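You operate a simulated robot arm through the tools that you are given. There is no shell and no other tool. Be economical: measure what you need, move in short steps, check, and stop when the job is done.

You are at the controls of a simulated two-armed robot. One attempt, no reset.

TASK
On the deck of the steel cart, fold the white cloth in half, so that its two short edges meet.

Only the result counts: the job must be done as asked and must still hold three seconds after the hand-in. Knocking over, shifting, dropping, spilling or breaking anything else fails it. Flat cloth is picked up by pressing the open fingertips on it (5 to 10 N) and closing them slowly along it; thin cloth reads only 2 to 8 mm in the jaws.

THE ROBOT
Two 7-joint arms with two-finger parallel grippers on one trunk, on a base that drives. Base frame: it is fixed to the floor where the robot stands at the start and does not move with it; the origin is under the middle of the robot, x ahead of it, y to its left, z up. Lengths are in cm, angles in degrees, forces in N, time in s.
The left shoulder is at the start at [7, 16.3, 109.5], the right one opposite. With the tool pointing down near the work surface each hand reaches from about 38 to 88 cm from the robot's upright axis, wherever it stands, measured 20 degrees to its own side. Places, roughly: deck of the steel cart [50, 10, 80]. Payload 3.43 kg a hand.
The tool frame of a hand sits at the grasp point between the pads (the TCP): z along the fingers, y along the line on which they close. The tips reach 3.4 cm beyond it. The gripper opens to 12.8 cm. The fingers are 2.4 cm wide and 1.2 cm thick; the gripper's body (4.8 by 13 cm) begins 9.6 cm behind the TCP.
Orientation is told as [roll, pitch, yaw] about the base's x, y, z axes, in that order, counted from this pose: with the fingers straight down and closing along the base's y, the tool's x points along the base's -x, its y along +y and its z along -z.

THE INTERFACE
- The arms move only by the tool apply_moves. It takes "left_commands", "right_commands" or both (then of equal length, played together; a hand with none holds still); each is a list of rows, each a list of 7 numbers: the opening, from 0 (shut) to 1 (fully open), then the shift along the tool's x, y, z in cm, then the turn, a rotation vector about the tool's x, y, z in degrees. In form: [[grip, tx, ty, tz, ax, ay, az], ...]. A call has 1 to 8 rows; each row shifts and turns the commanded pose from where the row before left it, along the tool's axes as they then stand. Each row takes 0.2 s and may step no farther than 5 cm and 8.6 degrees from the row before; otherwise, or with a gripper value out of range, the whole call is refused. Where a pose cannot be reached the arm comes as near as it can. A force on the tool above 40 N (or 10 N above the force at the start of the call, whichever is more), or a blocked arm, ends the call early, and 0.2 s more pass. The fingers move at their own pace (about 15.3 cm/s each) and stop on an object; they squeeze with about 42 N. The grip force told is the motor's: it shows also when the fingers shut on nothing. Time passes only in rows, and 0.2 s behind the last, so rows that do not move let the fingers close. It gives the time, the measured TCP pose, the force on the tool (base axes), the opening and the grip force at its end, in the units of the frame above (readings bear some noise), with the torque about the TCP (base axes, N m) and any sound that the robot's microphone picked up.
- Cameras (640 x 400 px; columns grow to the right, rows downward): "scene" is now at [13.24, 1.95, 131.31]; the picture's right is [0.22, -0.98, 0.00], its down [-0.64, -0.14, -0.76] and it looks along [0.74, 0.17, -0.65] (base axes); focal length 263 px, centre (320, 200). "left" rides on the left gripper at [7.6, 1.1, -16] in its tool frame; the picture's right is [-0.15, 0.99, 0.00], its down [-0.88, -0.13, -0.46] and it looks along [-0.45, -0.07, 0.89] (tool axes); focal length 234 px, centre (320, 200). "right" rides on the right gripper at [7.6, -1.1, -16] in its tool frame; the picture's right is [0.15, 0.99, 0.00], its down [-0.88, 0.13, -0.46] and it looks along [-0.45, 0.07, 0.89] (tool axes); focal length 234 px, centre (320, 200). There is no depth. A picture from a camera that has moved, and an enlarged one, comes with that camera's place and axes in the base frame and with its lens.
- capture(camera): a new picture of that camera. It takes no simulated time.
- move_column(by): slides the trunk up (or, below 0, down) by that many cm; the arms and the scene camera ride with it, the base frame stays. It gives what a move gives, with no picture.
- base_move(legs): drives the robot by 1 to 6 legs, each [ahead, left, turn to the left] in cm, cm and degrees, along the robot's own axes; the way and the turn of a leg run together, so that a leg with both is an arc; at most 150 cm and 180 degrees a leg. The arms and the cameras ride along, it lands a little off, and it stops where it bumps. It gives what a move gives.
- head_to(pan, tilt): turns the head with the scene camera to pan (to the left, within 86 degrees either way) and tilt (down, from -29 to 69), counted from straight ahead of the robot. It gives what a move gives.
- zoom(camera, box): a new picture of the part [left, top, right, bottom] of that camera's present view, enlarged. It takes no simulated time.
- hand_in(): hands the job in; it is judged then, once.

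Work in short steps. Places have to be worked out from the pictures, the camera data and where the tool is seen: move nearer, look again, correct. Check each grasp and each placing, and mend what went wrong. You have 120 turns and 88 pictures in all, those below and enlarged ones among them. Open the grippers and draw the arms clear of the work before you hand the job in, unless the task says otherwise; then end with one line.

The tools are called after "Call:" as a command line: name --argument value ..., lists and objects as JSON in quotes. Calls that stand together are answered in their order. apply_moves: Moves the arms, as the interface text tells. Its arguments: {"type":"object","properties":{"left_commands":{"type":"array"},"right_commands":{"type":"array"}},"required":[]} The other tools are called the same way: move_column (by) slides the trunk up or down; base_move (legs) drives the base; head_to (pan, tilt) turns the head that bears the scene camera; capture (camera) takes a picture; zoom (camera, box) takes an enlarged picture of a part of a camera's view; hand_in () hands the job in.

At the start:

```text
t: 0.0
left_eef_pos: [52.67, 36.34, 97.19]
left_tool_rot: [0.1, -0.1, -0.1]
left_contact_force: [0.3, 0.3, 1.1]
left_torque: [-0.03, -0.03, 0.01]
left_gripper_width: 12.78
left_grasp_force: 0.0
right_eef_pos: [70.44, -15.69, 99.6]
right_tool_rot: [0.0, 0.0, 0.0]
right_contact_force: [0.7, 0.2, -0.6]
right_torque: [0.0, -0.02, 0.01]
right_gripper_width: 12.8
right_grasp_force: 0.0
trunk travel left (down, up): [-57.5, 36.5]
robot x, y, heading: [-0.08, -0.02, 0.2]
head pan, tilt: [12.7, 40.7]
```

scene: 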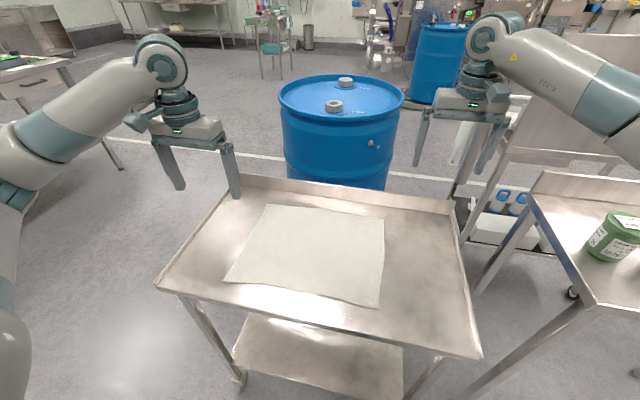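
right: 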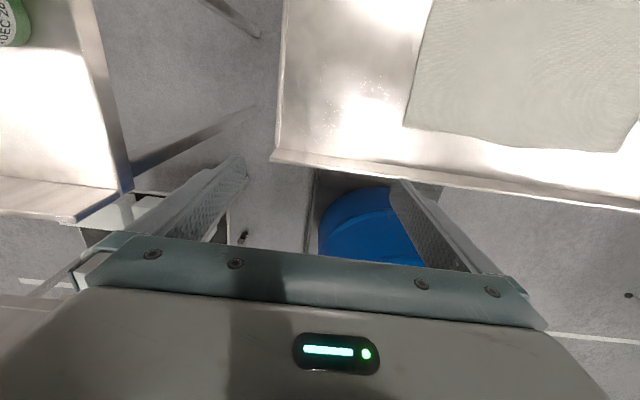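
left: 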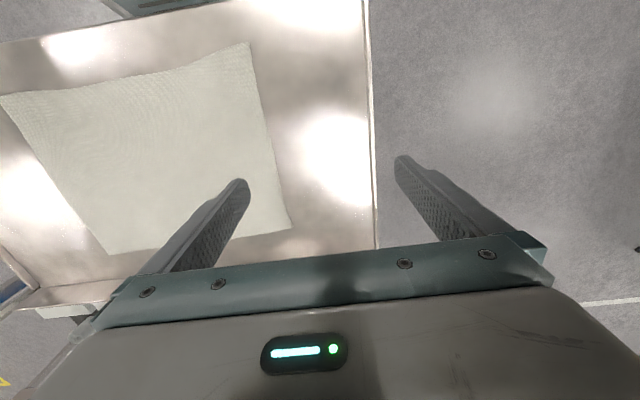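

I place the cloth at about x 41–67, y -4–30, so its short edges run along x. The easiest fold would be from the cart's left side, facing -y. I'll raise the trunk for clearance and look left before driving.

Call:
move_column --by 12

Call:
head_to --pan 75 --tilt 35

Call:
capture --camera "scene"

```text
t: 1.5
left_eef_pos: [52.6, 36.37, 109.11]
left_tool_rot: [0.0, 0.1, -0.1]
left_contact_force: [-0.6, 0.3, -0.4]
left_torque: [0.02, -0.02, -0.01]
left_gripper_width: 12.82
left_grasp_force: 0.0
right_eef_pos: [70.55, -15.61, 111.45]
right_tool_rot: [0.0, 0.0, 0.0]
right_contact_force: [0.1, -1.0, -0.1]
right_torque: [0.0, 0.0, 0.01]
right_gripper_width: 12.83
right_grasp_force: 0.1
trunk travel left (down, up): [-69.5, 24.5]
robot x, y, heading: [0.03, -0.45, -0.0]
head pan, tilt: [12.7, 40.7]
```

```text
t: 2.8
left_eef_pos: [52.7, 36.47, 109.09]
left_tool_rot: [0.0, -0.1, 0.1]
left_contact_force: [1.0, -0.8, 0.5]
left_torque: [0.03, -0.03, 0.01]
left_gripper_width: 12.8
left_grasp_force: 0.1
right_eef_pos: [70.34, -15.66, 111.6]
right_tool_rot: [0.1, 0.0, -0.1]
right_contact_force: [-0.4, 0.8, 0.3]
right_torque: [0.0, -0.01, -0.01]
right_gripper_width: 12.81
right_grasp_force: 0.1
trunk travel left (down, up): [-69.5, 24.5]
robot x, y, heading: [0.32, 0.06, -0.1]
head pan, tilt: [75.0, 35.0]
```

```text
84 pictures are left
camera scene: at [7.28, 8.6, 144.17], right [0.97, -0.26, 0.0], down [-0.15, -0.55, -0.82], along [0.21, 0.79, -0.57], focal length 263 px, centre (320, 200)
```

scene: 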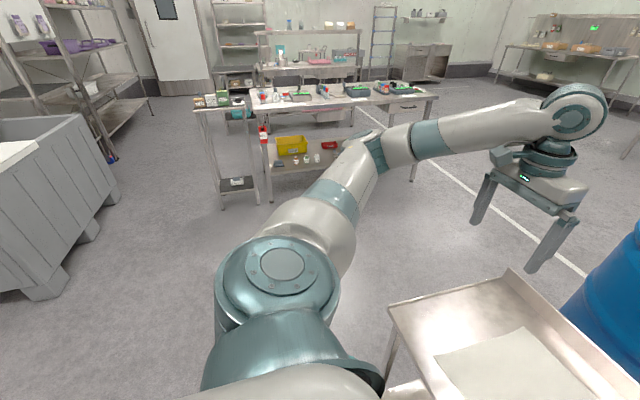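

The floor to the left is clear, with the nearest table at y≈210. I'll sidestep left, turn right 90°, then slide along the cart's left side.

Call:
base_move --legs '[[0, 80, 0], [0, 0, -90]]'

Call:
head_to --pan 35 --tilt 45

Call:
capture --camera "scene"

```text
t: 11.1
left_eef_pos: [36.27, 29.5, 109.14]
left_tool_rot: [0.0, -0.1, -91.7]
left_contact_force: [-0.3, -0.3, -0.2]
left_torque: [0.0, -0.02, -0.03]
left_gripper_width: 12.81
left_grasp_force: 0.0
right_eef_pos: [-16.09, 13.11, 111.51]
right_tool_rot: [-0.1, 0.0, -91.7]
right_contact_force: [-0.5, -0.1, -0.6]
right_torque: [-0.02, 0.0, 0.01]
right_gripper_width: 12.8
right_grasp_force: 0.1
trunk travel left (down, up): [-69.5, 24.5]
robot x, y, heading: [1.7, 82.8, -91.9]
head pan, tilt: [75.0, 35.0]
```

```text
t: 12.1
left_eef_pos: [36.39, 29.35, 109.13]
left_tool_rot: [0.1, 0.1, -91.7]
left_contact_force: [0.2, -0.1, 0.4]
left_torque: [-0.04, 0.03, 0.02]
left_gripper_width: 12.8
left_grasp_force: 0.0
right_eef_pos: [-16.21, 13.14, 111.53]
right_tool_rot: [0.0, -0.1, -91.8]
right_contact_force: [-0.8, 0.8, 0.9]
right_torque: [0.01, 0.03, 0.0]
right_gripper_width: 12.77
right_grasp_force: 0.1
trunk travel left (down, up): [-69.5, 24.5]
robot x, y, heading: [1.23, 83.18, -91.9]
head pan, tilt: [35.0, 45.0]
```

```text
83 pictures are left
camera scene: at [5.81, 71.38, 142.69], right [-0.84, -0.55, 0.0], down [-0.39, 0.59, -0.71], along [0.39, -0.59, -0.71], focal length 263 px, centre (320, 200)
```

scene: 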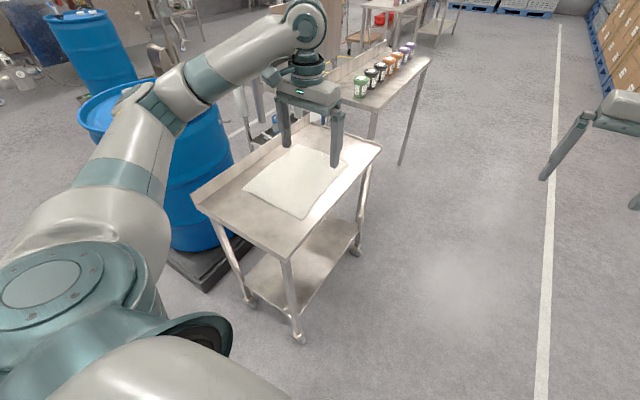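

The path alongside the cart is clear. I'll slide left about 52 cm and straighten the heading.

Call:
base_move --legs '[[0, 52, 0], [0, 0, 1.9]]'

Call:
head_to --pan 0 --tilt 50

Call:
capture --camera "scene"

```text
t: 15.4
left_eef_pos: [88.24, 29.55, 109.19]
left_tool_rot: [0.2, 0.0, -89.5]
left_contact_force: [-0.3, -0.1, -0.5]
left_torque: [0.0, 0.01, -0.01]
left_gripper_width: 12.8
left_grasp_force: 0.0
right_eef_pos: [36.37, 11.14, 111.45]
right_tool_rot: [0.0, 0.0, -89.3]
right_contact_force: [-0.3, 0.2, -0.4]
right_torque: [0.0, -0.02, 0.0]
right_gripper_width: 12.81
right_grasp_force: 0.0
trunk travel left (down, up): [-69.5, 24.5]
robot x, y, heading: [51.28, 81.93, -89.2]
head pan, tilt: [35.0, 45.0]
```

```text
t: 16.5
left_eef_pos: [88.25, 29.5, 109.21]
left_tool_rot: [0.0, 0.0, -89.5]
left_contact_force: [-1.0, 0.1, 1.0]
left_torque: [0.04, 0.02, -0.01]
left_gripper_width: 12.82
left_grasp_force: 0.1
right_eef_pos: [36.53, 11.23, 111.48]
right_tool_rot: [0.0, 0.1, -89.4]
right_contact_force: [-0.3, 0.4, 0.6]
right_torque: [0.01, 0.02, -0.03]
right_gripper_width: 12.79
right_grasp_force: 0.2
trunk travel left (down, up): [-69.5, 24.5]
robot x, y, heading: [51.33, 82.16, -89.2]
head pan, tilt: [0.0, 50.0]
```

```text
82 pictures are left
camera scene: at [51.47, 69.18, 142.0], right [-1.0, -0.01, 0.0], down [-0.01, 0.77, -0.64], along [0.01, -0.64, -0.77], focal length 263 px, centre (320, 200)
```

scene: 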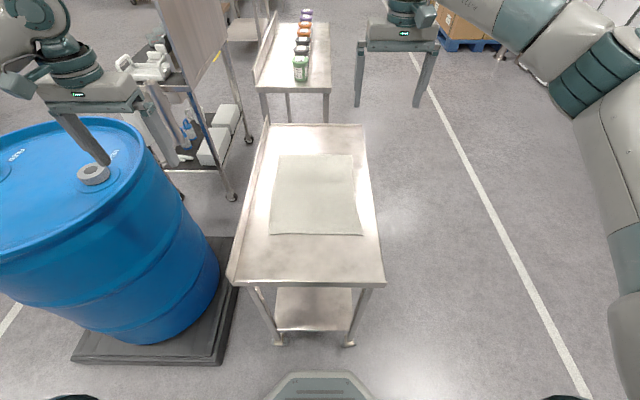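

The cloth edges come out at y≈30 (near) and y≈-3.5 (far), with x 40.5–66.5. I want to be a few cm closer, so I'll check the clearance between base and cart.

Call:
head_to --pan 0 --tilt 69

Call:
capture --camera "scene"

```text
t: 17.3
left_eef_pos: [88.26, 29.63, 109.16]
left_tool_rot: [0.0, 0.0, -89.4]
left_contact_force: [0.0, 0.9, 0.2]
left_torque: [0.0, 0.03, -0.01]
left_gripper_width: 12.77
left_grasp_force: 0.0
right_eef_pos: [36.62, 11.24, 111.64]
right_tool_rot: [0.0, -0.1, -89.4]
right_contact_force: [-0.2, 0.1, -0.2]
right_torque: [-0.02, 0.0, -0.04]
right_gripper_width: 12.8
right_grasp_force: 0.1
trunk travel left (down, up): [-69.5, 24.5]
robot x, y, heading: [51.73, 82.04, -89.4]
head pan, tilt: [0.0, 68.8]
```

```text
81 pictures are left
camera scene: at [51.47, 71.29, 139.81], right [-1.0, -0.01, 0.0], down [-0.01, 0.93, -0.36], along [0.0, -0.36, -0.93], focal length 263 px, centre (320, 200)
```

scene: 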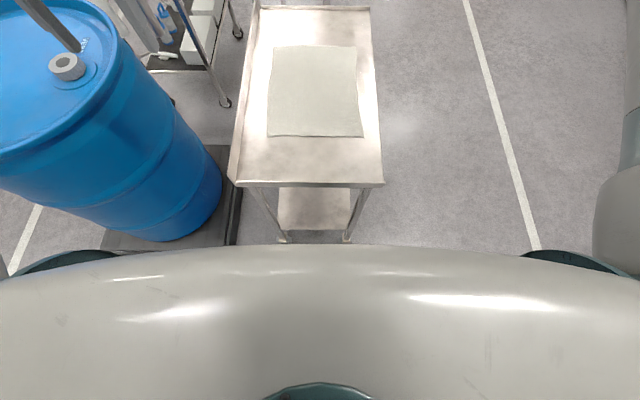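

The chest hides the base. I'll take a modest 4 cm forward, which is about the same gap as at the start, and 2 cm left to centre.

Call:
base_move --legs '[[4, 2, 0]]'

Call:
head_to --pan 0 --tilt 48

```text
t: 18.2
left_eef_pos: [90.18, 25.88, 109.3]
left_tool_rot: [0.1, -0.2, -89.3]
left_contact_force: [0.6, -0.4, 0.5]
left_torque: [-0.04, 0.0, -0.01]
left_gripper_width: 12.79
left_grasp_force: 0.0
right_eef_pos: [38.39, 7.55, 111.75]
right_tool_rot: [0.1, -0.1, -89.5]
right_contact_force: [-1.0, 0.3, 0.2]
right_torque: [-0.05, 0.0, -0.01]
right_gripper_width: 12.8
right_grasp_force: 0.2
trunk travel left (down, up): [-69.5, 24.5]
robot x, y, heading: [53.31, 77.91, -89.3]
head pan, tilt: [0.0, 68.8]
```

```text
t: 19.0
left_eef_pos: [90.4, 25.6, 109.09]
left_tool_rot: [0.0, 0.0, -89.4]
left_contact_force: [0.2, 0.9, -0.5]
left_torque: [-0.01, -0.02, -0.02]
left_gripper_width: 12.78
left_grasp_force: 0.0
right_eef_pos: [38.51, 7.27, 111.59]
right_tool_rot: [0.0, 0.1, -89.5]
right_contact_force: [-0.7, 0.5, -0.1]
right_torque: [-0.01, 0.01, 0.03]
right_gripper_width: 12.8
right_grasp_force: 0.1
trunk travel left (down, up): [-69.5, 24.5]
robot x, y, heading: [53.42, 77.92, -89.4]
head pan, tilt: [0.0, 48.0]
```

Tool x now points to base +y and tool y to base +x. I'll bring both hands above the two near corners with a narrow opening, aiming left at (63, 28.6) and right at (44, 28.6).

Call:
apply_moves --left_commands '[[0.28, 0.5, -4.57, 0, 0, 0, 0.6], [0.28, 0.5, -4.57, 0, 0, 0, 0], [0.28, 0.5, -4.57, 0, 0, 0, 0], [0.28, 0.5, -4.57, 0, 0, 0, 0], [0.28, 0.5, -4.57, 0, 0, 0, 0], [0.28, 0.5, -4.57, 0, 0, 0, 0], [0.28, 0, 0, 4.5, 0, 0, 0], [0.28, 0, 0, 4.5, 0, 0, 0]]' --right_commands '[[0.28, 3.55, 0.92, 0, 0, 0, 0.5], [0.28, 3.55, 0.92, 0, 0, 0, 0], [0.28, 3.55, 0.92, 0, 0, 0, 0], [0.28, 3.55, 0.92, 0, 0, 0, 0], [0.28, 3.55, 0.92, 0, 0, 0, 0], [0.28, 3.55, 0.92, 0, 0, 0, 0], [0.28, 0, 0, 4.9, 0, 0, 0], [0.28, 0, 0, 4.9, 0, 0, 0]]'

Call:
capture --camera "left"

Call:
capture --camera "right"

Call:
capture --camera "scene"

```text
t: 20.8
left_eef_pos: [62.77, 28.43, 99.94]
left_tool_rot: [0.1, -0.1, -90.0]
left_contact_force: [-0.1, 0.0, 0.1]
left_torque: [-0.01, 0.0, 0.0]
left_gripper_width: 3.58
left_grasp_force: 0.1
right_eef_pos: [43.86, 28.35, 101.91]
right_tool_rot: [0.1, 0.1, -90.0]
right_contact_force: [-0.6, 0.5, 0.8]
right_torque: [0.02, -0.01, 0.01]
right_gripper_width: 3.59
right_grasp_force: 0.0
trunk travel left (down, up): [-69.5, 24.5]
robot x, y, heading: [53.38, 77.84, -89.5]
head pan, tilt: [0.0, 48.0]
```

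```text
80 pictures are left
camera left: at [63.96, 36.11, 115.97], right [0.99, -0.15, 0.0], down [-0.13, -0.88, 0.46], along [-0.07, -0.45, -0.89], focal length 234 px, centre (320, 200)
```

left: 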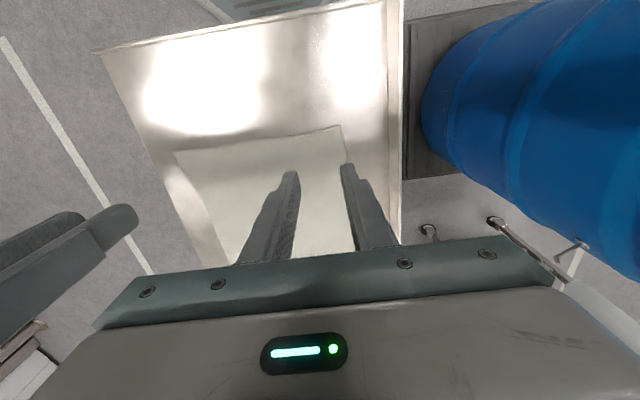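

```text
79 pictures are left
camera right: at [42.83, 35.96, 117.83], right [0.99, 0.15, 0.0], down [0.13, -0.88, 0.46], along [0.07, -0.45, -0.89], focal length 234 px, centre (320, 200)
```

right: 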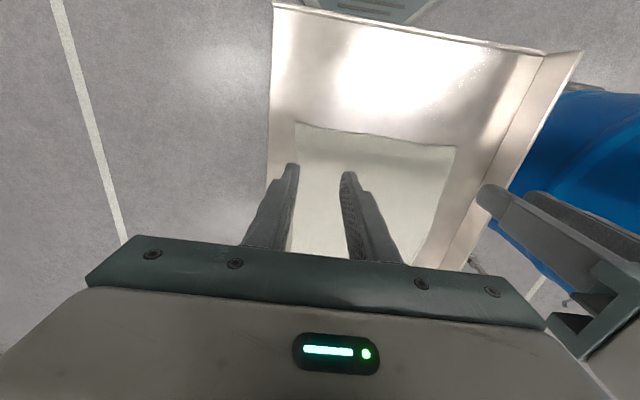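

```text
78 pictures are left
camera scene: at [53.44, 64.99, 142.28], right [-1.0, -0.01, 0.0], down [-0.01, 0.74, -0.67], along [0.01, -0.67, -0.74], focal length 263 px, centre (320, 200)
```

scene: 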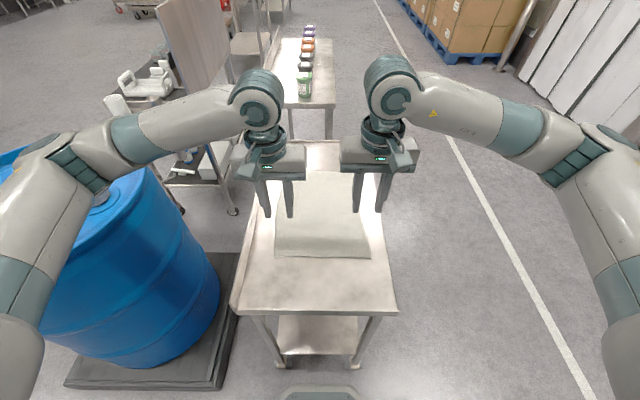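

By both wrist cameras the near corners are at about (66, 29.7) and (40.1, 29.7). Both hands are well placed, so I'll descend to just above the cloth.

Call:
apply_moves --left_commands '[[0.28, 0, 0, 3.5, 0, 0, 0], [0.28, 0, 0, 3.5, 0, 0, 0], [0.28, 0, 0, 3.5, 0, 0, 0], [0.28, 0, 0, 3.5, 0, 0, 0], [0.28, 0, 0, 0, 0, 0, 0]]' --right_commands '[[0.28, 0, -0.4, 4, 0, 0, 0], [0.28, 0, 0, 4, 0, 0, 0], [0.28, 0, 0, 4, 0, 0, 0], [0.28, 0, 0, 4, 0, 0, 0], [0.28, 0, 0, 0, 0, 0, 0]]'

Call:
capture --camera "left"

```text
t: 22.0
left_eef_pos: [62.67, 28.64, 86.22]
left_tool_rot: [0.0, 0.0, -90.0]
left_contact_force: [1.4, 0.9, -0.4]
left_torque: [0.01, 0.0, 0.01]
left_gripper_width: 3.59
left_grasp_force: 0.1
right_eef_pos: [43.54, 28.21, 85.95]
right_tool_rot: [0.0, 0.0, -89.9]
right_contact_force: [0.2, 0.8, 0.1]
right_torque: [-0.04, 0.0, 0.01]
right_gripper_width: 3.58
right_grasp_force: 0.2
trunk travel left (down, up): [-69.5, 24.5]
robot x, y, heading: [52.98, 78.2, -89.3]
head pan, tilt: [0.0, 48.0]
```

```text
77 pictures are left
camera left: at [63.94, 36.31, 102.19], right [0.99, -0.15, 0.0], down [-0.13, -0.88, 0.46], along [-0.07, -0.45, -0.89], focal length 234 px, centre (320, 200)
```

left: 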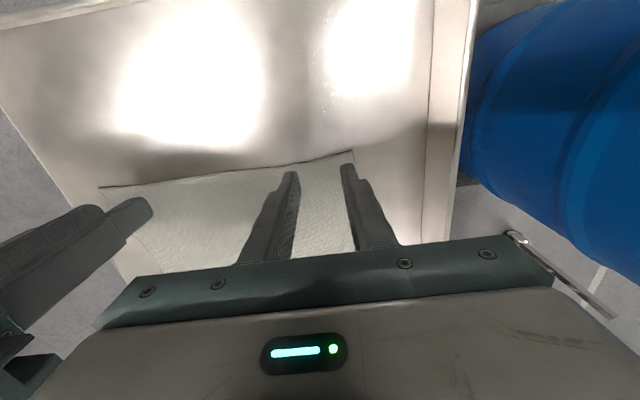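

Both hands are about 2.7 cm above contact. I'll close most of that slowly and watch the force.

Call:
apply_moves --left_commands '[[0.28, 0, 0, 0.8, 0, 0, 0], [0.28, 0, 0, 0.8, 0, 0, 0], [0.28, 0, 0, 0.6, 0, 0, 0], [0.28, 0, 0, 0.3, 0, 0, 0]]' --right_commands '[[0.28, 0, 0, 0.8, 0, 0, 0], [0.28, 0, 0, 0.6, 0, 0, 0], [0.28, 0, 0, 0.6, 0, 0, 0], [0.28, 0, 0, 0.3, 0, 0, 0]]'

```text
t: 23.0
left_eef_pos: [63.02, 28.7, 83.74]
left_tool_rot: [0.0, -0.1, -90.1]
left_contact_force: [-0.7, 0.0, -0.2]
left_torque: [-0.01, 0.02, 0.0]
left_gripper_width: 3.59
left_grasp_force: 0.0
right_eef_pos: [43.44, 28.45, 83.68]
right_tool_rot: [0.1, -0.2, -90.0]
right_contact_force: [-0.8, -0.6, 4.7]
right_torque: [-0.04, 0.03, 0.01]
right_gripper_width: 3.64
right_grasp_force: 0.0
trunk travel left (down, up): [-69.5, 24.5]
robot x, y, heading: [53.35, 77.79, -89.3]
head pan, tilt: [0.0, 48.0]
```

Right reads 4.7 N and left isn't touching yet. I'll nudge left down, and right slightly.

Call:
apply_moves --left_commands '[[0.28, 0, 0, 0.15, 0, 0, 0], [0.28, 0, 0, 0.1, 0, 0, 0]]' --right_commands '[[0.28, 0, 0, 0.05, 0, 0, 0], [0.28, 0, 0, 0, 0, 0, 0]]'

```text
t: 23.6
left_eef_pos: [62.97, 28.7, 83.45]
left_tool_rot: [-0.1, -0.2, -90.0]
left_contact_force: [2.1, -0.5, 17.9]
left_torque: [-0.06, -0.14, -0.04]
left_gripper_width: 3.58
left_grasp_force: 0.1
right_eef_pos: [43.45, 28.5, 83.58]
right_tool_rot: [0.0, -0.1, -90.0]
right_contact_force: [0.4, -0.4, 1.7]
right_torque: [0.0, 0.03, -0.01]
right_gripper_width: 3.56
right_grasp_force: 0.0
trunk travel left (down, up): [-69.5, 24.5]
robot x, y, heading: [53.26, 77.79, -89.5]
head pan, tilt: [0.0, 48.0]
```

Left presses too hard at 18 N and right too lightly. I'll trim both.

Call:
apply_moves --left_commands '[[0.28, 0, 0, -0.08, 0, 0, 0], [0.28, 0, 0, 0, 0, 0, 0]]' --right_commands '[[0.28, 0, 0, 0.06, 0, 0, 0], [0.28, 0, 0, 0, 0, 0, 0]]'

```text
t: 24.2
left_eef_pos: [62.98, 28.59, 83.54]
left_tool_rot: [0.2, -0.3, -90.0]
left_contact_force: [0.8, -1.4, 17.0]
left_torque: [-0.1, -0.09, -0.01]
left_gripper_width: 3.57
left_grasp_force: 0.1
right_eef_pos: [43.64, 28.69, 83.57]
right_tool_rot: [0.0, -0.2, -90.0]
right_contact_force: [-0.8, -1.1, 7.9]
right_torque: [-0.04, 0.05, 0.02]
right_gripper_width: 3.61
right_grasp_force: 0.0
trunk travel left (down, up): [-69.5, 24.5]
robot x, y, heading: [53.35, 77.5, -89.6]
head pan, tilt: [0.0, 48.0]
```

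Right is good at 8 N. I'll ease left up another 0.1 cm.

Call:
apply_moves --left_commands '[[0.28, 0, 0, -0.12, 0, 0, 0], [0.28, 0, 0, 0, 0, 0, 0]]'

```text
t: 24.8
left_eef_pos: [62.98, 28.61, 83.52]
left_tool_rot: [0.0, -0.1, -89.9]
left_contact_force: [0.2, -0.9, 7.5]
left_torque: [-0.09, -0.02, 0.02]
left_gripper_width: 3.58
left_grasp_force: 0.0
right_eef_pos: [43.61, 28.59, 83.56]
right_tool_rot: [0.0, -0.1, -90.0]
right_contact_force: [-1.0, -0.6, 13.8]
right_torque: [-0.02, 0.08, -0.01]
right_gripper_width: 3.59
right_grasp_force: 0.2
trunk travel left (down, up): [-69.5, 24.5]
robot x, y, heading: [53.3, 77.97, -89.5]
head pan, tilt: [0.0, 48.0]
```

Left is at 7.5 N and right at 14, so right comes up slightly. Now I'll close both slowly along the cloth.

Call:
apply_moves --left_commands '[[0.24, 0, 0, 0, 0, 0, 0], [0.2, 0, 0, 0, 0, 0, 0], [0.16, 0, 0, 0, 0, 0, 0], [0.12, 0, 0, 0, 0, 0, 0], [0.08, 0, 0, 0, 0, 0, 0], [0.04, 0, 0, 0, 0, 0, 0], [0, 0, 0, 0, 0, 0, 0], [0, 0, 0, 0, 0, 0, 0]]' --right_commands '[[0.24, 0, 0, -0.05, 0, 0, 0], [0.2, 0, 0, 0, 0, 0, 0], [0.16, 0, 0, 0, 0, 0, 0], [0.12, 0, 0, 0, 0, 0, 0], [0.08, 0, 0, 0, 0, 0, 0], [0.04, 0, 0, 0, 0, 0, 0], [0, 0, 0, 0, 0, 0, 0], [0, 0, 0, 0, 0, 0, 0]]'

Call:
capture --camera "left"

Call:
capture --camera "right"

```text
t: 26.6
left_eef_pos: [62.91, 28.7, 83.68]
left_tool_rot: [-0.1, -0.1, -90.0]
left_contact_force: [0.1, -0.8, 1.2]
left_torque: [0.04, -0.01, -0.02]
left_gripper_width: 0.0
left_grasp_force: 32.8
right_eef_pos: [43.62, 28.67, 83.5]
right_tool_rot: [-0.1, 0.0, -90.0]
right_contact_force: [-0.5, 0.4, 17.6]
right_torque: [0.07, 0.05, 0.02]
right_gripper_width: 0.21
right_grasp_force: 36.6
trunk travel left (down, up): [-69.5, 24.5]
robot x, y, heading: [53.41, 77.98, -89.3]
head pan, tilt: [0.0, 48.0]
```

```text
76 pictures are left
camera left: at [64.1, 36.29, 99.64], right [0.99, -0.15, 0.0], down [-0.13, -0.88, 0.46], along [-0.07, -0.45, -0.89], focal length 234 px, centre (320, 200)
```

left: 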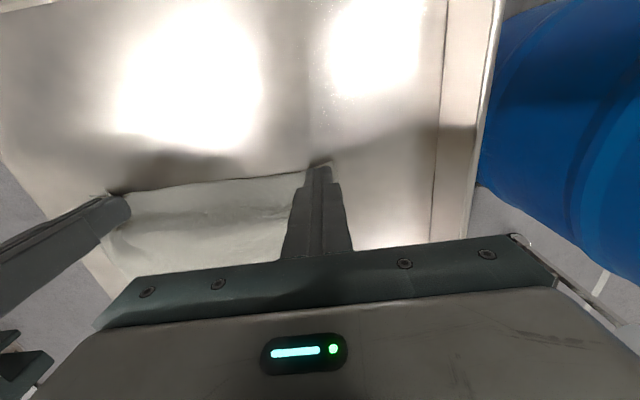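

```text
75 pictures are left
camera right: at [42.55, 36.25, 99.56], right [0.99, 0.15, 0.0], down [0.13, -0.88, 0.46], along [0.07, -0.45, -0.89], focal length 234 px, centre (320, 200)
```

right: 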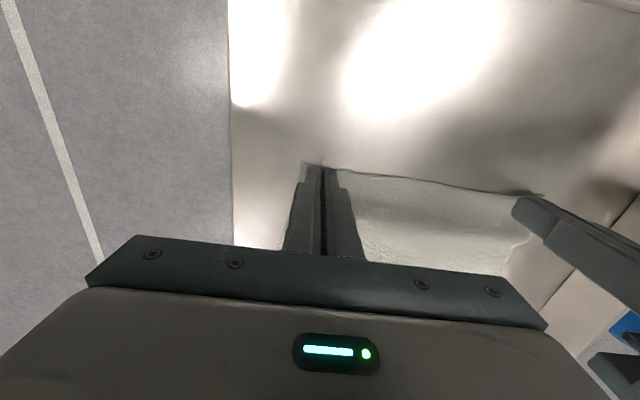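

Right is holding something at 2.1 mm, but left shut on nothing. I'll ease right up slightly, then lift and reopen left to look.

Call:
apply_moves --left_commands '[[0, 0, 0, -1, 0, 0, 0], [0, 0, 0, -2, 0, 0, 0], [0.28, 0, 0, 0, 0, 0, 0], [0.28, 0, 0, 0, 0, 0, 0]]' --right_commands '[[0, 0, 0, -0.15, 0, 0, 0], [0, 0, 0, 0, 0, 0, 0], [0, 0, 0, 0, 0, 0, 0], [0, 0, 0, 0, 0, 0, 0]]'

Call:
capture --camera "left"

Call:
zoom --camera "scene" --box '[240, 180, 400, 280]'

```text
t: 27.6
left_eef_pos: [62.74, 28.77, 86.52]
left_tool_rot: [0.0, -0.1, -90.0]
left_contact_force: [-0.3, -0.4, -0.2]
left_torque: [0.02, 0.0, 0.03]
left_gripper_width: 3.6
left_grasp_force: 0.0
right_eef_pos: [43.71, 28.62, 83.71]
right_tool_rot: [0.1, 0.0, -90.0]
right_contact_force: [0.1, -0.1, 1.9]
right_torque: [0.04, 0.01, 0.03]
right_gripper_width: 0.21
right_grasp_force: 37.1
trunk travel left (down, up): [-69.5, 24.5]
robot x, y, heading: [53.16, 78.16, -89.3]
head pan, tilt: [0.0, 48.0]
```

```text
74 pictures are left
camera left: at [63.96, 36.35, 102.58], right [0.99, -0.15, 0.0], down [-0.13, -0.88, 0.46], along [-0.07, -0.45, -0.89], focal length 234 px, centre (320, 200)
```

left: 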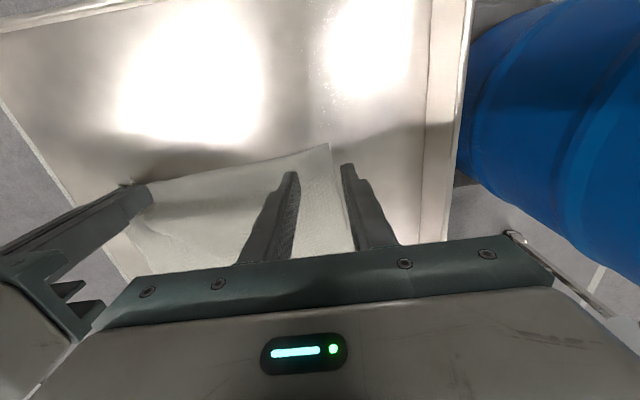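

```text
4.00 times, centred on (320, 230) of scene
camera zoom: at [53.48, 65.12, 142.26], right [-1.0, -0.01, 0.0], down [-0.01, 0.74, -0.67], along [0.01, -0.67, -0.74], focal length 1051 px, centre (320, 80)
```

zoom: 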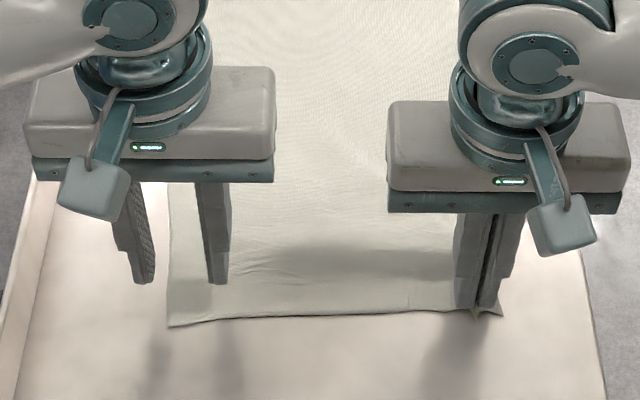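

Right has a good pinch. The left corner has moved to about (64, 30.8), so I'll re-aim left at x≈61, y≈29.6 and press again.

Call:
apply_moves --left_commands '[[0.28, 0.8, -1.75, 0, 0, 0, 0], [0.28, 0, 0, 1.2, 0, 0, 0], [0.28, 0, 0, 1.2, 0, 0, 0], [0.28, 0, 0, 0.4, 0, 0, 0], [0.28, 0, 0, 0.1, 0, 0, 0], [0.28, 0, 0, 0, 0, 0, 0]]'

```text
t: 29.0
left_eef_pos: [61.02, 29.4, 83.72]
left_tool_rot: [0.0, 0.0, -89.9]
left_contact_force: [0.1, 0.2, 0.6]
left_torque: [-0.01, -0.01, 0.01]
left_gripper_width: 3.59
left_grasp_force: 0.0
right_eef_pos: [43.67, 28.6, 83.58]
right_tool_rot: [0.0, 0.0, -90.1]
right_contact_force: [-0.6, 0.5, 0.5]
right_torque: [-0.02, 0.01, 0.0]
right_gripper_width: 0.21
right_grasp_force: 37.3
trunk travel left (down, up): [-69.5, 24.5]
robot x, y, heading: [53.23, 77.58, -89.6]
head pan, tilt: [0.0, 48.0]
```

Contact should be about 0.2 cm below. I'll step down gently.

Call:
apply_moves --left_commands '[[0.28, 0, 0, 0.12, 0, 0, 0], [0.28, 0, 0, 0.04, 0, 0, 0], [0.28, 0, 0, 0, 0, 0, 0]]'

```text
t: 29.8
left_eef_pos: [61.08, 29.34, 83.68]
left_tool_rot: [0.0, -0.1, -90.0]
left_contact_force: [0.9, -0.1, 4.7]
left_torque: [-0.03, -0.01, -0.01]
left_gripper_width: 3.55
left_grasp_force: 0.1
right_eef_pos: [43.56, 28.51, 83.77]
right_tool_rot: [0.0, 0.1, -89.9]
right_contact_force: [0.3, -0.2, 0.6]
right_torque: [0.0, -0.01, 0.01]
right_gripper_width: 0.2
right_grasp_force: 36.0
trunk travel left (down, up): [-69.5, 24.5]
robot x, y, heading: [53.61, 78.34, -89.4]
head pan, tilt: [0.0, 48.0]
```

That reads 4.7 N. I'll add about 0.07 cm of press and close slowly, drifting slightly down to keep the pressure.

Call:
apply_moves --left_commands '[[0.28, 0, 0, 0.07, 0, 0, 0], [0.23, 0, 0, 0, 0, 0, 0], [0.19, 0, 0, 0.02, 0, 0, 0], [0.15, 0, 0, 0, 0, 0, 0], [0.11, 0, 0, 0.02, 0, 0, 0], [0.07, 0, 0, 0, 0, 0, 0], [0.03, 0, 0, 0.02, 0, 0, 0], [0, 0, 0, 0, 0, 0, 0]]'

Call:
apply_moves --left_commands '[[0, 0, 0, 0, 0, 0, 0], [0, 0, 0, 0, 0, 0, 0]]'

Call:
zoom --camera "scene" --box '[240, 180, 400, 280]'

```text
t: 31.6
left_eef_pos: [61.01, 29.63, 83.5]
left_tool_rot: [0.1, -0.2, -90.1]
left_contact_force: [-2.8, -1.1, 29.3]
left_torque: [-0.16, 0.1, 0.0]
left_gripper_width: 0.0
left_grasp_force: 33.0
right_eef_pos: [43.53, 28.66, 83.71]
right_tool_rot: [0.0, -0.1, -90.0]
right_contact_force: [3.0, 0.0, 0.4]
right_torque: [0.03, -0.05, 0.03]
right_gripper_width: 0.19
right_grasp_force: 37.1
trunk travel left (down, up): [-69.5, 24.5]
robot x, y, heading: [53.05, 78.39, -89.4]
head pan, tilt: [0.0, 48.0]
```

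```text
t: 32.2
left_eef_pos: [61.05, 29.57, 83.59]
left_tool_rot: [0.0, -0.1, -89.9]
left_contact_force: [-3.1, -5.2, 34.4]
left_torque: [-0.22, 0.14, -0.02]
left_gripper_width: 0.0
left_grasp_force: 32.7
right_eef_pos: [43.61, 28.57, 83.7]
right_tool_rot: [0.1, 0.0, -90.0]
right_contact_force: [3.2, -0.2, -0.5]
right_torque: [0.01, -0.07, 0.12]
right_gripper_width: 0.17
right_grasp_force: 36.7
trunk travel left (down, up): [-69.5, 24.5]
robot x, y, heading: [53.59, 78.35, -89.7]
head pan, tilt: [0.0, 48.0]
```

```text
4.00 times, centred on (320, 230) of scene
camera zoom: at [53.42, 65.36, 142.31], right [-1.0, -0.01, 0.0], down [-0.01, 0.74, -0.67], along [0.01, -0.67, -0.74], focal length 1051 px, centre (320, 80)
```

zoom: 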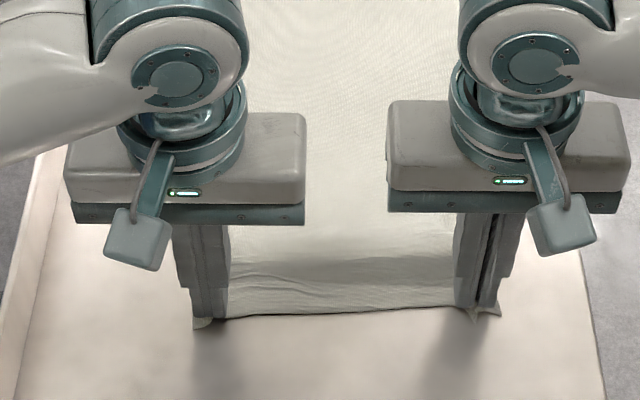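

Left is still at zero width, so the outer finger probably ran off the cloth's side edge. I'll lift, reopen and see where the corner is.

Call:
apply_moves --left_commands '[[0, 0, 0, -0.5, 0, 0, 0], [0, 0, 0, -2, 0, 0, 0], [0.35, 0, 0, 0, 0, 0, 0], [0.35, 0, 0, 0, 0, 0, 0]]'

Call:
capture --camera "left"

Call:
zoom --camera "scene" --box '[240, 180, 400, 280]'

```text
t: 33.2
left_eef_pos: [61.26, 29.38, 85.83]
left_tool_rot: [0.0, 0.0, -89.9]
left_contact_force: [0.0, 0.4, 0.2]
left_torque: [0.01, -0.04, -0.01]
left_gripper_width: 4.49
left_grasp_force: 0.0
right_eef_pos: [43.48, 28.6, 83.53]
right_tool_rot: [0.0, 0.0, -90.0]
right_contact_force: [-0.2, -0.3, 1.2]
right_torque: [-0.01, -0.01, 0.03]
right_gripper_width: 0.2
right_grasp_force: 37.3
trunk travel left (down, up): [-69.5, 24.5]
robot x, y, heading: [53.96, 77.78, -89.6]
head pan, tilt: [0.0, 48.0]
```

```text
71 pictures are left
camera left: at [62.45, 37.09, 101.85], right [0.99, -0.15, 0.0], down [-0.13, -0.88, 0.46], along [-0.07, -0.45, -0.89], focal length 234 px, centre (320, 200)
```

left: 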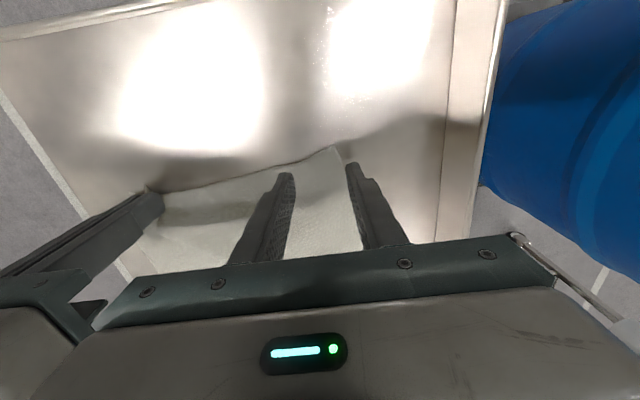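

```text
4.00 times, centred on (320, 230) of scene
camera zoom: at [53.48, 65.12, 142.26], right [-1.0, -0.01, 0.0], down [-0.01, 0.74, -0.67], along [0.01, -0.67, -0.74], focal length 1051 px, centre (320, 80)
```

zoom: 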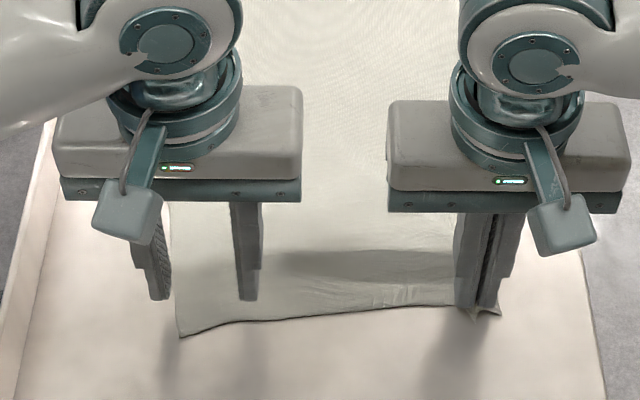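

The corner is now at about (63, 31.4). I'll centre the left hand further in at x≈59.3, so both fingers stay on cloth, and press again.

Call:
apply_moves --left_commands '[[0.28, 0, -1.95, 0, 0, 0, 0], [0.28, 0, 0, 1.0, 0, 0, 0], [0.28, 0, 0, 0.8, 0, 0, 0], [0.28, 0, 0, 0.3, 0, 0, 0], [0.28, 0, 0, 0.1, 0, 0, 0], [0.28, 0, 0, 0, 0, 0, 0]]'

```text
t: 34.6
left_eef_pos: [59.15, 29.37, 83.67]
left_tool_rot: [0.0, -0.1, -89.9]
left_contact_force: [-0.1, 1.0, -0.6]
left_torque: [0.01, -0.02, 0.01]
left_gripper_width: 3.57
left_grasp_force: 0.1
right_eef_pos: [43.68, 28.51, 83.66]
right_tool_rot: [0.0, 0.0, -90.1]
right_contact_force: [0.0, -0.5, 0.2]
right_torque: [0.01, -0.04, 0.01]
right_gripper_width: 0.18
right_grasp_force: 36.3
trunk travel left (down, up): [-69.5, 24.5]
robot x, y, heading: [53.16, 77.77, -89.3]
head pan, tilt: [0.0, 48.0]
```

Not touching yet, so I'll step down a little more.

Call:
apply_moves --left_commands '[[0.28, 0, 0, 0.1, 0, 0, 0], [0.28, 0, 0, 0.06, 0, 0, 0], [0.28, 0, 0, 0, 0, 0, 0]]'

```text
t: 35.4
left_eef_pos: [59.24, 29.39, 83.55]
left_tool_rot: [-0.1, -0.2, -90.0]
left_contact_force: [1.7, 0.6, 5.0]
left_torque: [-0.02, -0.08, 0.0]
left_gripper_width: 3.57
left_grasp_force: 0.2
right_eef_pos: [43.72, 28.58, 83.66]
right_tool_rot: [0.0, 0.0, -90.0]
right_contact_force: [0.4, -0.9, -0.1]
right_torque: [-0.01, -0.04, -0.01]
right_gripper_width: 0.23
right_grasp_force: 36.8
trunk travel left (down, up): [-69.5, 24.5]
robot x, y, heading: [53.58, 77.93, -89.3]
head pan, tilt: [0.0, 48.0]
```

That's 5 N. I'll add a touch and check the press midway through closing.

Call:
apply_moves --left_commands '[[0.28, 0, 0, 0.05, 0, 0, 0], [0.25, 0, 0, 0, 0, 0, 0], [0.22, 0, 0, 0, 0, 0, 0], [0.19, 0, 0, 0, 0, 0, 0], [0.16, 0, 0, 0, 0, 0, 0]]'

Call:
capture --camera "left"

```text
t: 36.6
left_eef_pos: [59.09, 29.48, 83.51]
left_tool_rot: [0.0, -0.2, -90.0]
left_contact_force: [-0.8, -1.4, 24.8]
left_torque: [-0.03, -0.11, -0.01]
left_gripper_width: 1.89
left_grasp_force: 0.0
right_eef_pos: [43.55, 28.71, 83.65]
right_tool_rot: [-0.1, 0.0, -90.0]
right_contact_force: [-0.4, 0.2, -0.2]
right_torque: [-0.03, -0.02, 0.01]
right_gripper_width: 0.2
right_grasp_force: 36.5
trunk travel left (down, up): [-69.5, 24.5]
robot x, y, heading: [53.38, 77.94, -89.4]
head pan, tilt: [0.0, 48.0]
```

```text
69 pictures are left
camera left: at [60.26, 37.12, 99.58], right [0.99, -0.15, 0.0], down [-0.13, -0.88, 0.46], along [-0.07, -0.45, -0.89], focal length 234 px, centre (320, 200)
```

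left: 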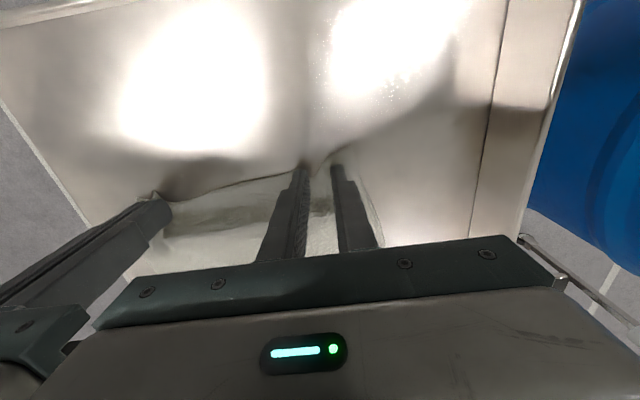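

A ridge is forming between the fingers, though the press is high at 25 N. I'll ease up slightly and finish closing.

Call:
apply_moves --left_commands '[[0.13, 0, 0, -0.08, 0, 0, 0], [0.1, 0, 0, 0, 0, 0, 0], [0.07, 0, 0, 0, 0, 0, 0], [0.04, 0, 0, 0, 0, 0, 0], [0, 0, 0, 0, 0, 0, 0], [0, 0, 0, 0, 0, 0, 0], [0, 0, 0, 0, 0, 0, 0]]'

Call:
zoom --camera "scene" --box '[240, 180, 400, 280]'

```text
t: 38.2
left_eef_pos: [59.06, 29.39, 83.52]
left_tool_rot: [0.0, -0.1, -90.2]
left_contact_force: [-1.0, 0.0, 13.3]
left_torque: [-0.02, 0.01, -0.03]
left_gripper_width: 0.03
left_grasp_force: 33.4
right_eef_pos: [43.62, 28.68, 83.73]
right_tool_rot: [0.0, -0.1, -90.0]
right_contact_force: [1.6, 0.3, 0.2]
right_torque: [-0.02, -0.07, 0.02]
right_gripper_width: 0.21
right_grasp_force: 36.2
trunk travel left (down, up): [-69.5, 24.5]
robot x, y, heading: [53.54, 77.74, -89.4]
head pan, tilt: [0.0, 48.0]
```

```text
4.00 times, centred on (320, 230) of scene
camera zoom: at [53.47, 65.24, 142.28], right [-1.0, -0.01, 0.0], down [-0.01, 0.74, -0.67], along [0.01, -0.67, -0.74], focal length 1051 px, centre (320, 80)
```

zoom: 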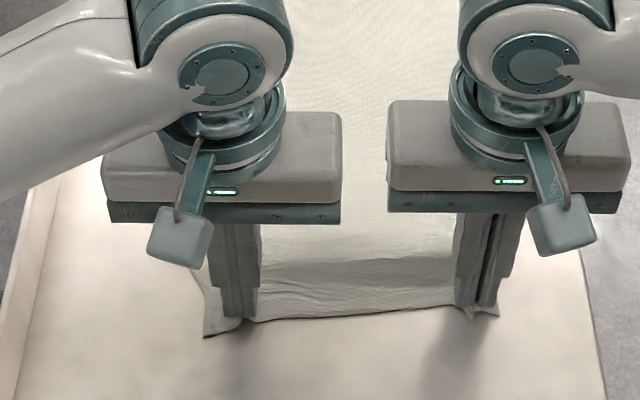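

Width reads 0.03, which is ambiguous. A small lift of left will show whether anything is held.

Call:
apply_moves --left_commands '[[0, 0, 0, -0.5, 0, 0, 0], [0, 0, 0, -1, 0, 0, 0], [0, 0, 0, 0, 0, 0, 0]]'

Call:
zoom --camera "scene" --box '[240, 180, 400, 280]'

```text
t: 39.0
left_eef_pos: [59.22, 29.34, 84.83]
left_tool_rot: [0.0, 0.0, -90.0]
left_contact_force: [0.5, 0.0, -0.6]
left_torque: [0.01, 0.01, 0.01]
left_gripper_width: 0.0
left_grasp_force: 33.1
right_eef_pos: [43.57, 28.53, 83.66]
right_tool_rot: [0.0, 0.0, -90.0]
right_contact_force: [-0.7, 0.2, 0.1]
right_torque: [-0.01, 0.02, -0.03]
right_gripper_width: 0.2
right_grasp_force: 36.4
trunk travel left (down, up): [-69.5, 24.5]
robot x, y, heading: [53.59, 77.57, -89.6]
head pan, tilt: [0.0, 48.0]
```

```text
4.00 times, centred on (320, 230) of scene
camera zoom: at [53.49, 65.08, 142.26], right [-1.0, -0.01, 0.0], down [-0.01, 0.74, -0.67], along [0.01, -0.67, -0.74], focal length 1051 px, centre (320, 80)
```

zoom: 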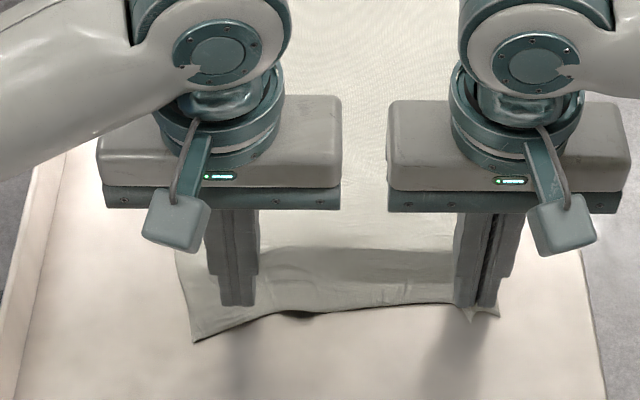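

Not held. I'll try again with a wider opening of 5 cm, slightly further in at y≈28.6, so the ridge is taller and both fingers sit fully on cloth.

Call:
apply_moves --left_commands '[[0.0, 0, 0, -1.0, 0, 0, 0], [0.4, -0.7, -0.4, 0, 0, 0, 0], [0.4, 0, 0, 0, 0, 0, 0], [0.4, 0, 0, 1.0, 0, 0, 0], [0.4, 0, 0, 0.7, 0, 0, 0], [0.4, 0, 0, 0.3, 0, 0, 0], [0.4, 0, 0, 0.1, 0, 0, 0], [0.4, 0, 0, 0, 0, 0, 0]]'

Call:
capture --camera "left"

```text
t: 40.8
left_eef_pos: [58.72, 28.46, 83.94]
left_tool_rot: [0.0, 0.0, -90.0]
left_contact_force: [0.1, -0.1, 0.6]
left_torque: [-0.01, 0.01, -0.01]
left_gripper_width: 5.11
left_grasp_force: 0.1
right_eef_pos: [43.52, 28.53, 83.66]
right_tool_rot: [0.1, 0.0, -89.9]
right_contact_force: [-0.3, -0.6, 0.1]
right_torque: [0.0, 0.01, -0.01]
right_gripper_width: 0.2
right_grasp_force: 37.1
trunk travel left (down, up): [-69.5, 24.5]
robot x, y, heading: [53.56, 77.58, -89.3]
head pan, tilt: [0.0, 48.0]
```

```text
66 pictures are left
camera left: at [59.87, 36.21, 100.05], right [0.99, -0.15, 0.0], down [-0.13, -0.88, 0.46], along [-0.07, -0.45, -0.89], focal length 234 px, centre (320, 200)
```

left: 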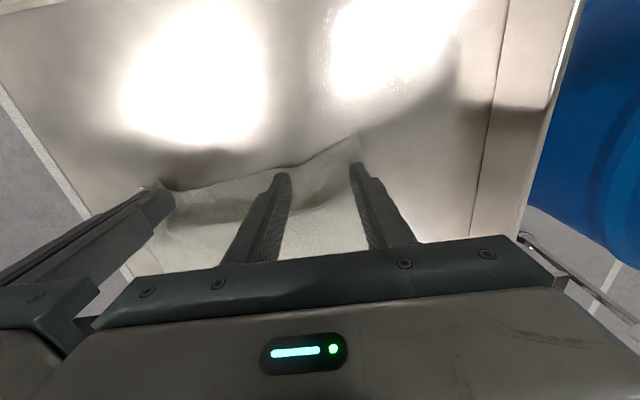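

Both fingers are over cloth. I'll press down gently.

Call:
apply_moves --left_commands '[[0.4, 0, -0.4, 0.2, 0, 0, 0], [0.4, 0, 0, 0.12, 0, 0, 0], [0.4, 0, 0, 0.06, 0, 0, 0], [0.4, 0, 0, 0, 0, 0, 0]]'

```text
t: 41.8
left_eef_pos: [58.36, 28.7, 83.66]
left_tool_rot: [0.0, 0.0, -90.1]
left_contact_force: [-0.4, 0.0, 2.5]
left_torque: [0.0, -0.02, -0.01]
left_gripper_width: 5.11
left_grasp_force: 0.1
right_eef_pos: [43.64, 28.55, 83.62]
right_tool_rot: [0.0, 0.0, -90.0]
right_contact_force: [0.0, 0.8, 0.3]
right_torque: [0.02, -0.01, 0.02]
right_gripper_width: 0.2
right_grasp_force: 37.1
trunk travel left (down, up): [-69.5, 24.5]
robot x, y, heading: [53.28, 78.03, -89.3]
head pan, tilt: [0.0, 48.0]
```

Call:
apply_moves --left_commands '[[0.4, 0, 0, 0.08, 0, 0, 0], [0.4, 0, 0, 0, 0, 0, 0]]'

```text
t: 42.4
left_eef_pos: [58.46, 28.64, 83.48]
left_tool_rot: [0.0, 0.0, -90.0]
left_contact_force: [-0.4, 0.6, 9.3]
left_torque: [0.02, -0.06, 0.01]
left_gripper_width: 5.12
left_grasp_force: 0.0
right_eef_pos: [43.63, 28.51, 83.63]
right_tool_rot: [0.0, 0.0, -90.0]
right_contact_force: [-0.1, -0.1, -0.4]
right_torque: [-0.01, 0.0, -0.02]
right_gripper_width: 0.2
right_grasp_force: 37.2
trunk travel left (down, up): [-69.5, 24.5]
robot x, y, heading: [53.38, 77.62, -89.4]
head pan, tilt: [0.0, 48.0]
```

The press is 9 N. I'll close slowly in stages and watch the force.

Call:
apply_moves --left_commands '[[0.37, 0, 0, 0, 0, 0, 0], [0.34, 0, 0, 0, 0, 0, 0], [0.31, 0, 0, 0, 0, 0, 0], [0.28, 0, 0, 0, 0, 0, 0], [0.25, 0, 0, 0, 0, 0, 0], [0.22, 0, 0, 0, 0, 0, 0]]'

Call:
zoom --camera "left" --box '[200, 110, 440, 260]'

```text
t: 43.8
left_eef_pos: [58.49, 28.7, 83.54]
left_tool_rot: [0.0, -0.1, -90.1]
left_contact_force: [-0.9, -0.5, 15.9]
left_torque: [0.05, -0.03, -0.04]
left_gripper_width: 2.7
left_grasp_force: 0.0
right_eef_pos: [43.61, 28.67, 83.62]
right_tool_rot: [0.1, -0.1, -90.0]
right_contact_force: [0.0, 0.1, 0.1]
right_torque: [0.0, -0.04, 0.02]
right_gripper_width: 0.2
right_grasp_force: 36.5
trunk travel left (down, up): [-69.5, 24.5]
robot x, y, heading: [53.59, 78.02, -89.3]
head pan, tilt: [0.0, 48.0]
```

```text
2.67 times, centred on (320, 185) of left
camera zoom: at [59.57, 36.33, 99.6], right [0.99, -0.15, 0.0], down [-0.13, -0.88, 0.46], along [-0.07, -0.45, -0.89], focal length 624 px, centre (320, 240)
```

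zoom: 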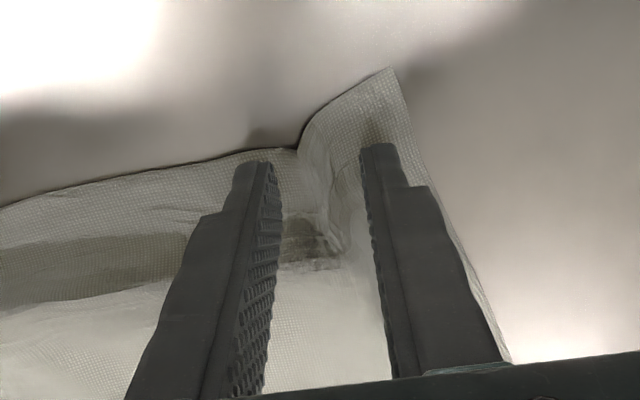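

A clear ridge is standing between the fingers. I'll continue closing.

Call:
apply_moves --left_commands '[[0.19, 0, 0, 0, 0, 0, 0], [0.16, 0, 0, 0, 0, 0, 0], [0.13, 0, 0, 0, 0, 0, 0], [0.1, 0, 0, 0, 0, 0, 0], [0.07, 0, 0, 0, 0, 0, 0], [0.04, 0, 0, 0, 0, 0, 0], [0.0, 0, 0, 0, 0, 0, 0], [0, 0, 0, 0, 0, 0, 0]]'

Call:
zoom --camera "left" --box '[200, 110, 440, 260]'

```text
t: 45.6
left_eef_pos: [58.48, 28.8, 83.63]
left_tool_rot: [0.0, -0.1, -90.0]
left_contact_force: [-0.7, -1.2, 17.9]
left_torque: [0.0, 0.03, -0.03]
left_gripper_width: 0.25
left_grasp_force: 37.6
right_eef_pos: [43.72, 28.63, 83.7]
right_tool_rot: [0.1, -0.1, -90.1]
right_contact_force: [1.1, 0.8, -0.1]
right_torque: [0.05, -0.07, 0.0]
right_gripper_width: 0.21
right_grasp_force: 37.1
trunk travel left (down, up): [-69.5, 24.5]
robot x, y, heading: [53.79, 78.25, -89.4]
head pan, tilt: [0.0, 48.0]
```

```text
2.67 times, centred on (320, 185) of left
camera zoom: at [59.59, 36.35, 99.6], right [0.99, -0.15, 0.0], down [-0.13, -0.88, 0.46], along [-0.07, -0.45, -0.89], focal length 624 px, centre (320, 240)
```

zoom: 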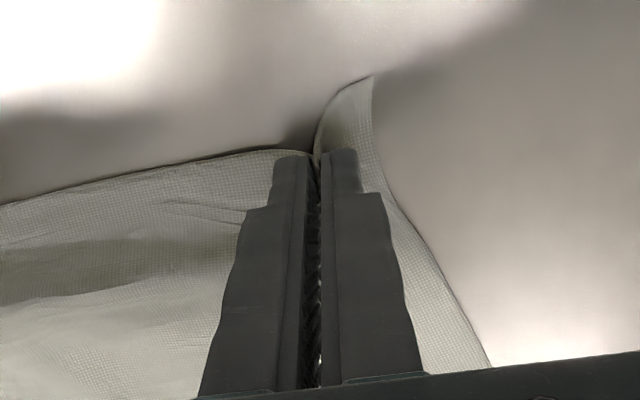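

Held at 2.5 mm. I'll lift both hands together by about 4 cm and check.

Call:
apply_moves --left_commands '[[0, 0, 0, -0.5, 0, 0, 0], [0, 0, 0, -1, 0, 0, 0], [0, 0, 0, -1.2, 0, 0, 0], [0, 0, 0, -1.2, 0, 0, 0], [0, 0, 0, 0, 0, 0, 0]]' --right_commands '[[0, 0, 0, -0.5, 0, 0, 0], [0, 0, 0, -1, 0, 0, 0], [0, 0, 0, -1.2, 0, 0, 0], [0, 0, 0, -1.2, 0, 0, 0], [0, 0, 0, 0, 0, 0, 0]]'

Call:
zoom --camera "scene" --box '[240, 130, 400, 280]'

```text
t: 46.8
left_eef_pos: [58.38, 28.46, 87.41]
left_tool_rot: [0.1, 0.0, -90.0]
left_contact_force: [-0.7, 0.2, -0.3]
left_torque: [0.02, 0.0, 0.01]
left_gripper_width: 0.23
left_grasp_force: 37.5
right_eef_pos: [43.62, 28.59, 87.55]
right_tool_rot: [0.0, 0.0, -90.0]
right_contact_force: [0.2, 0.1, 0.3]
right_torque: [0.02, 0.0, -0.01]
right_gripper_width: 0.2
right_grasp_force: 36.5
trunk travel left (down, up): [-69.5, 24.5]
robot x, y, heading: [53.59, 77.62, -89.3]
head pan, tilt: [0.0, 48.0]
```

```text
2.67 times, centred on (320, 205) of scene
camera zoom: at [53.48, 65.08, 142.26], right [-1.0, -0.01, 0.0], down [-0.01, 0.74, -0.67], along [0.01, -0.67, -0.74], focal length 701 px, centre (320, 187)
```

zoom: 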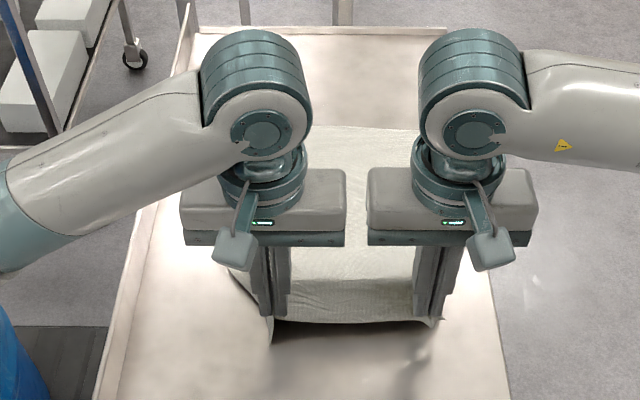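

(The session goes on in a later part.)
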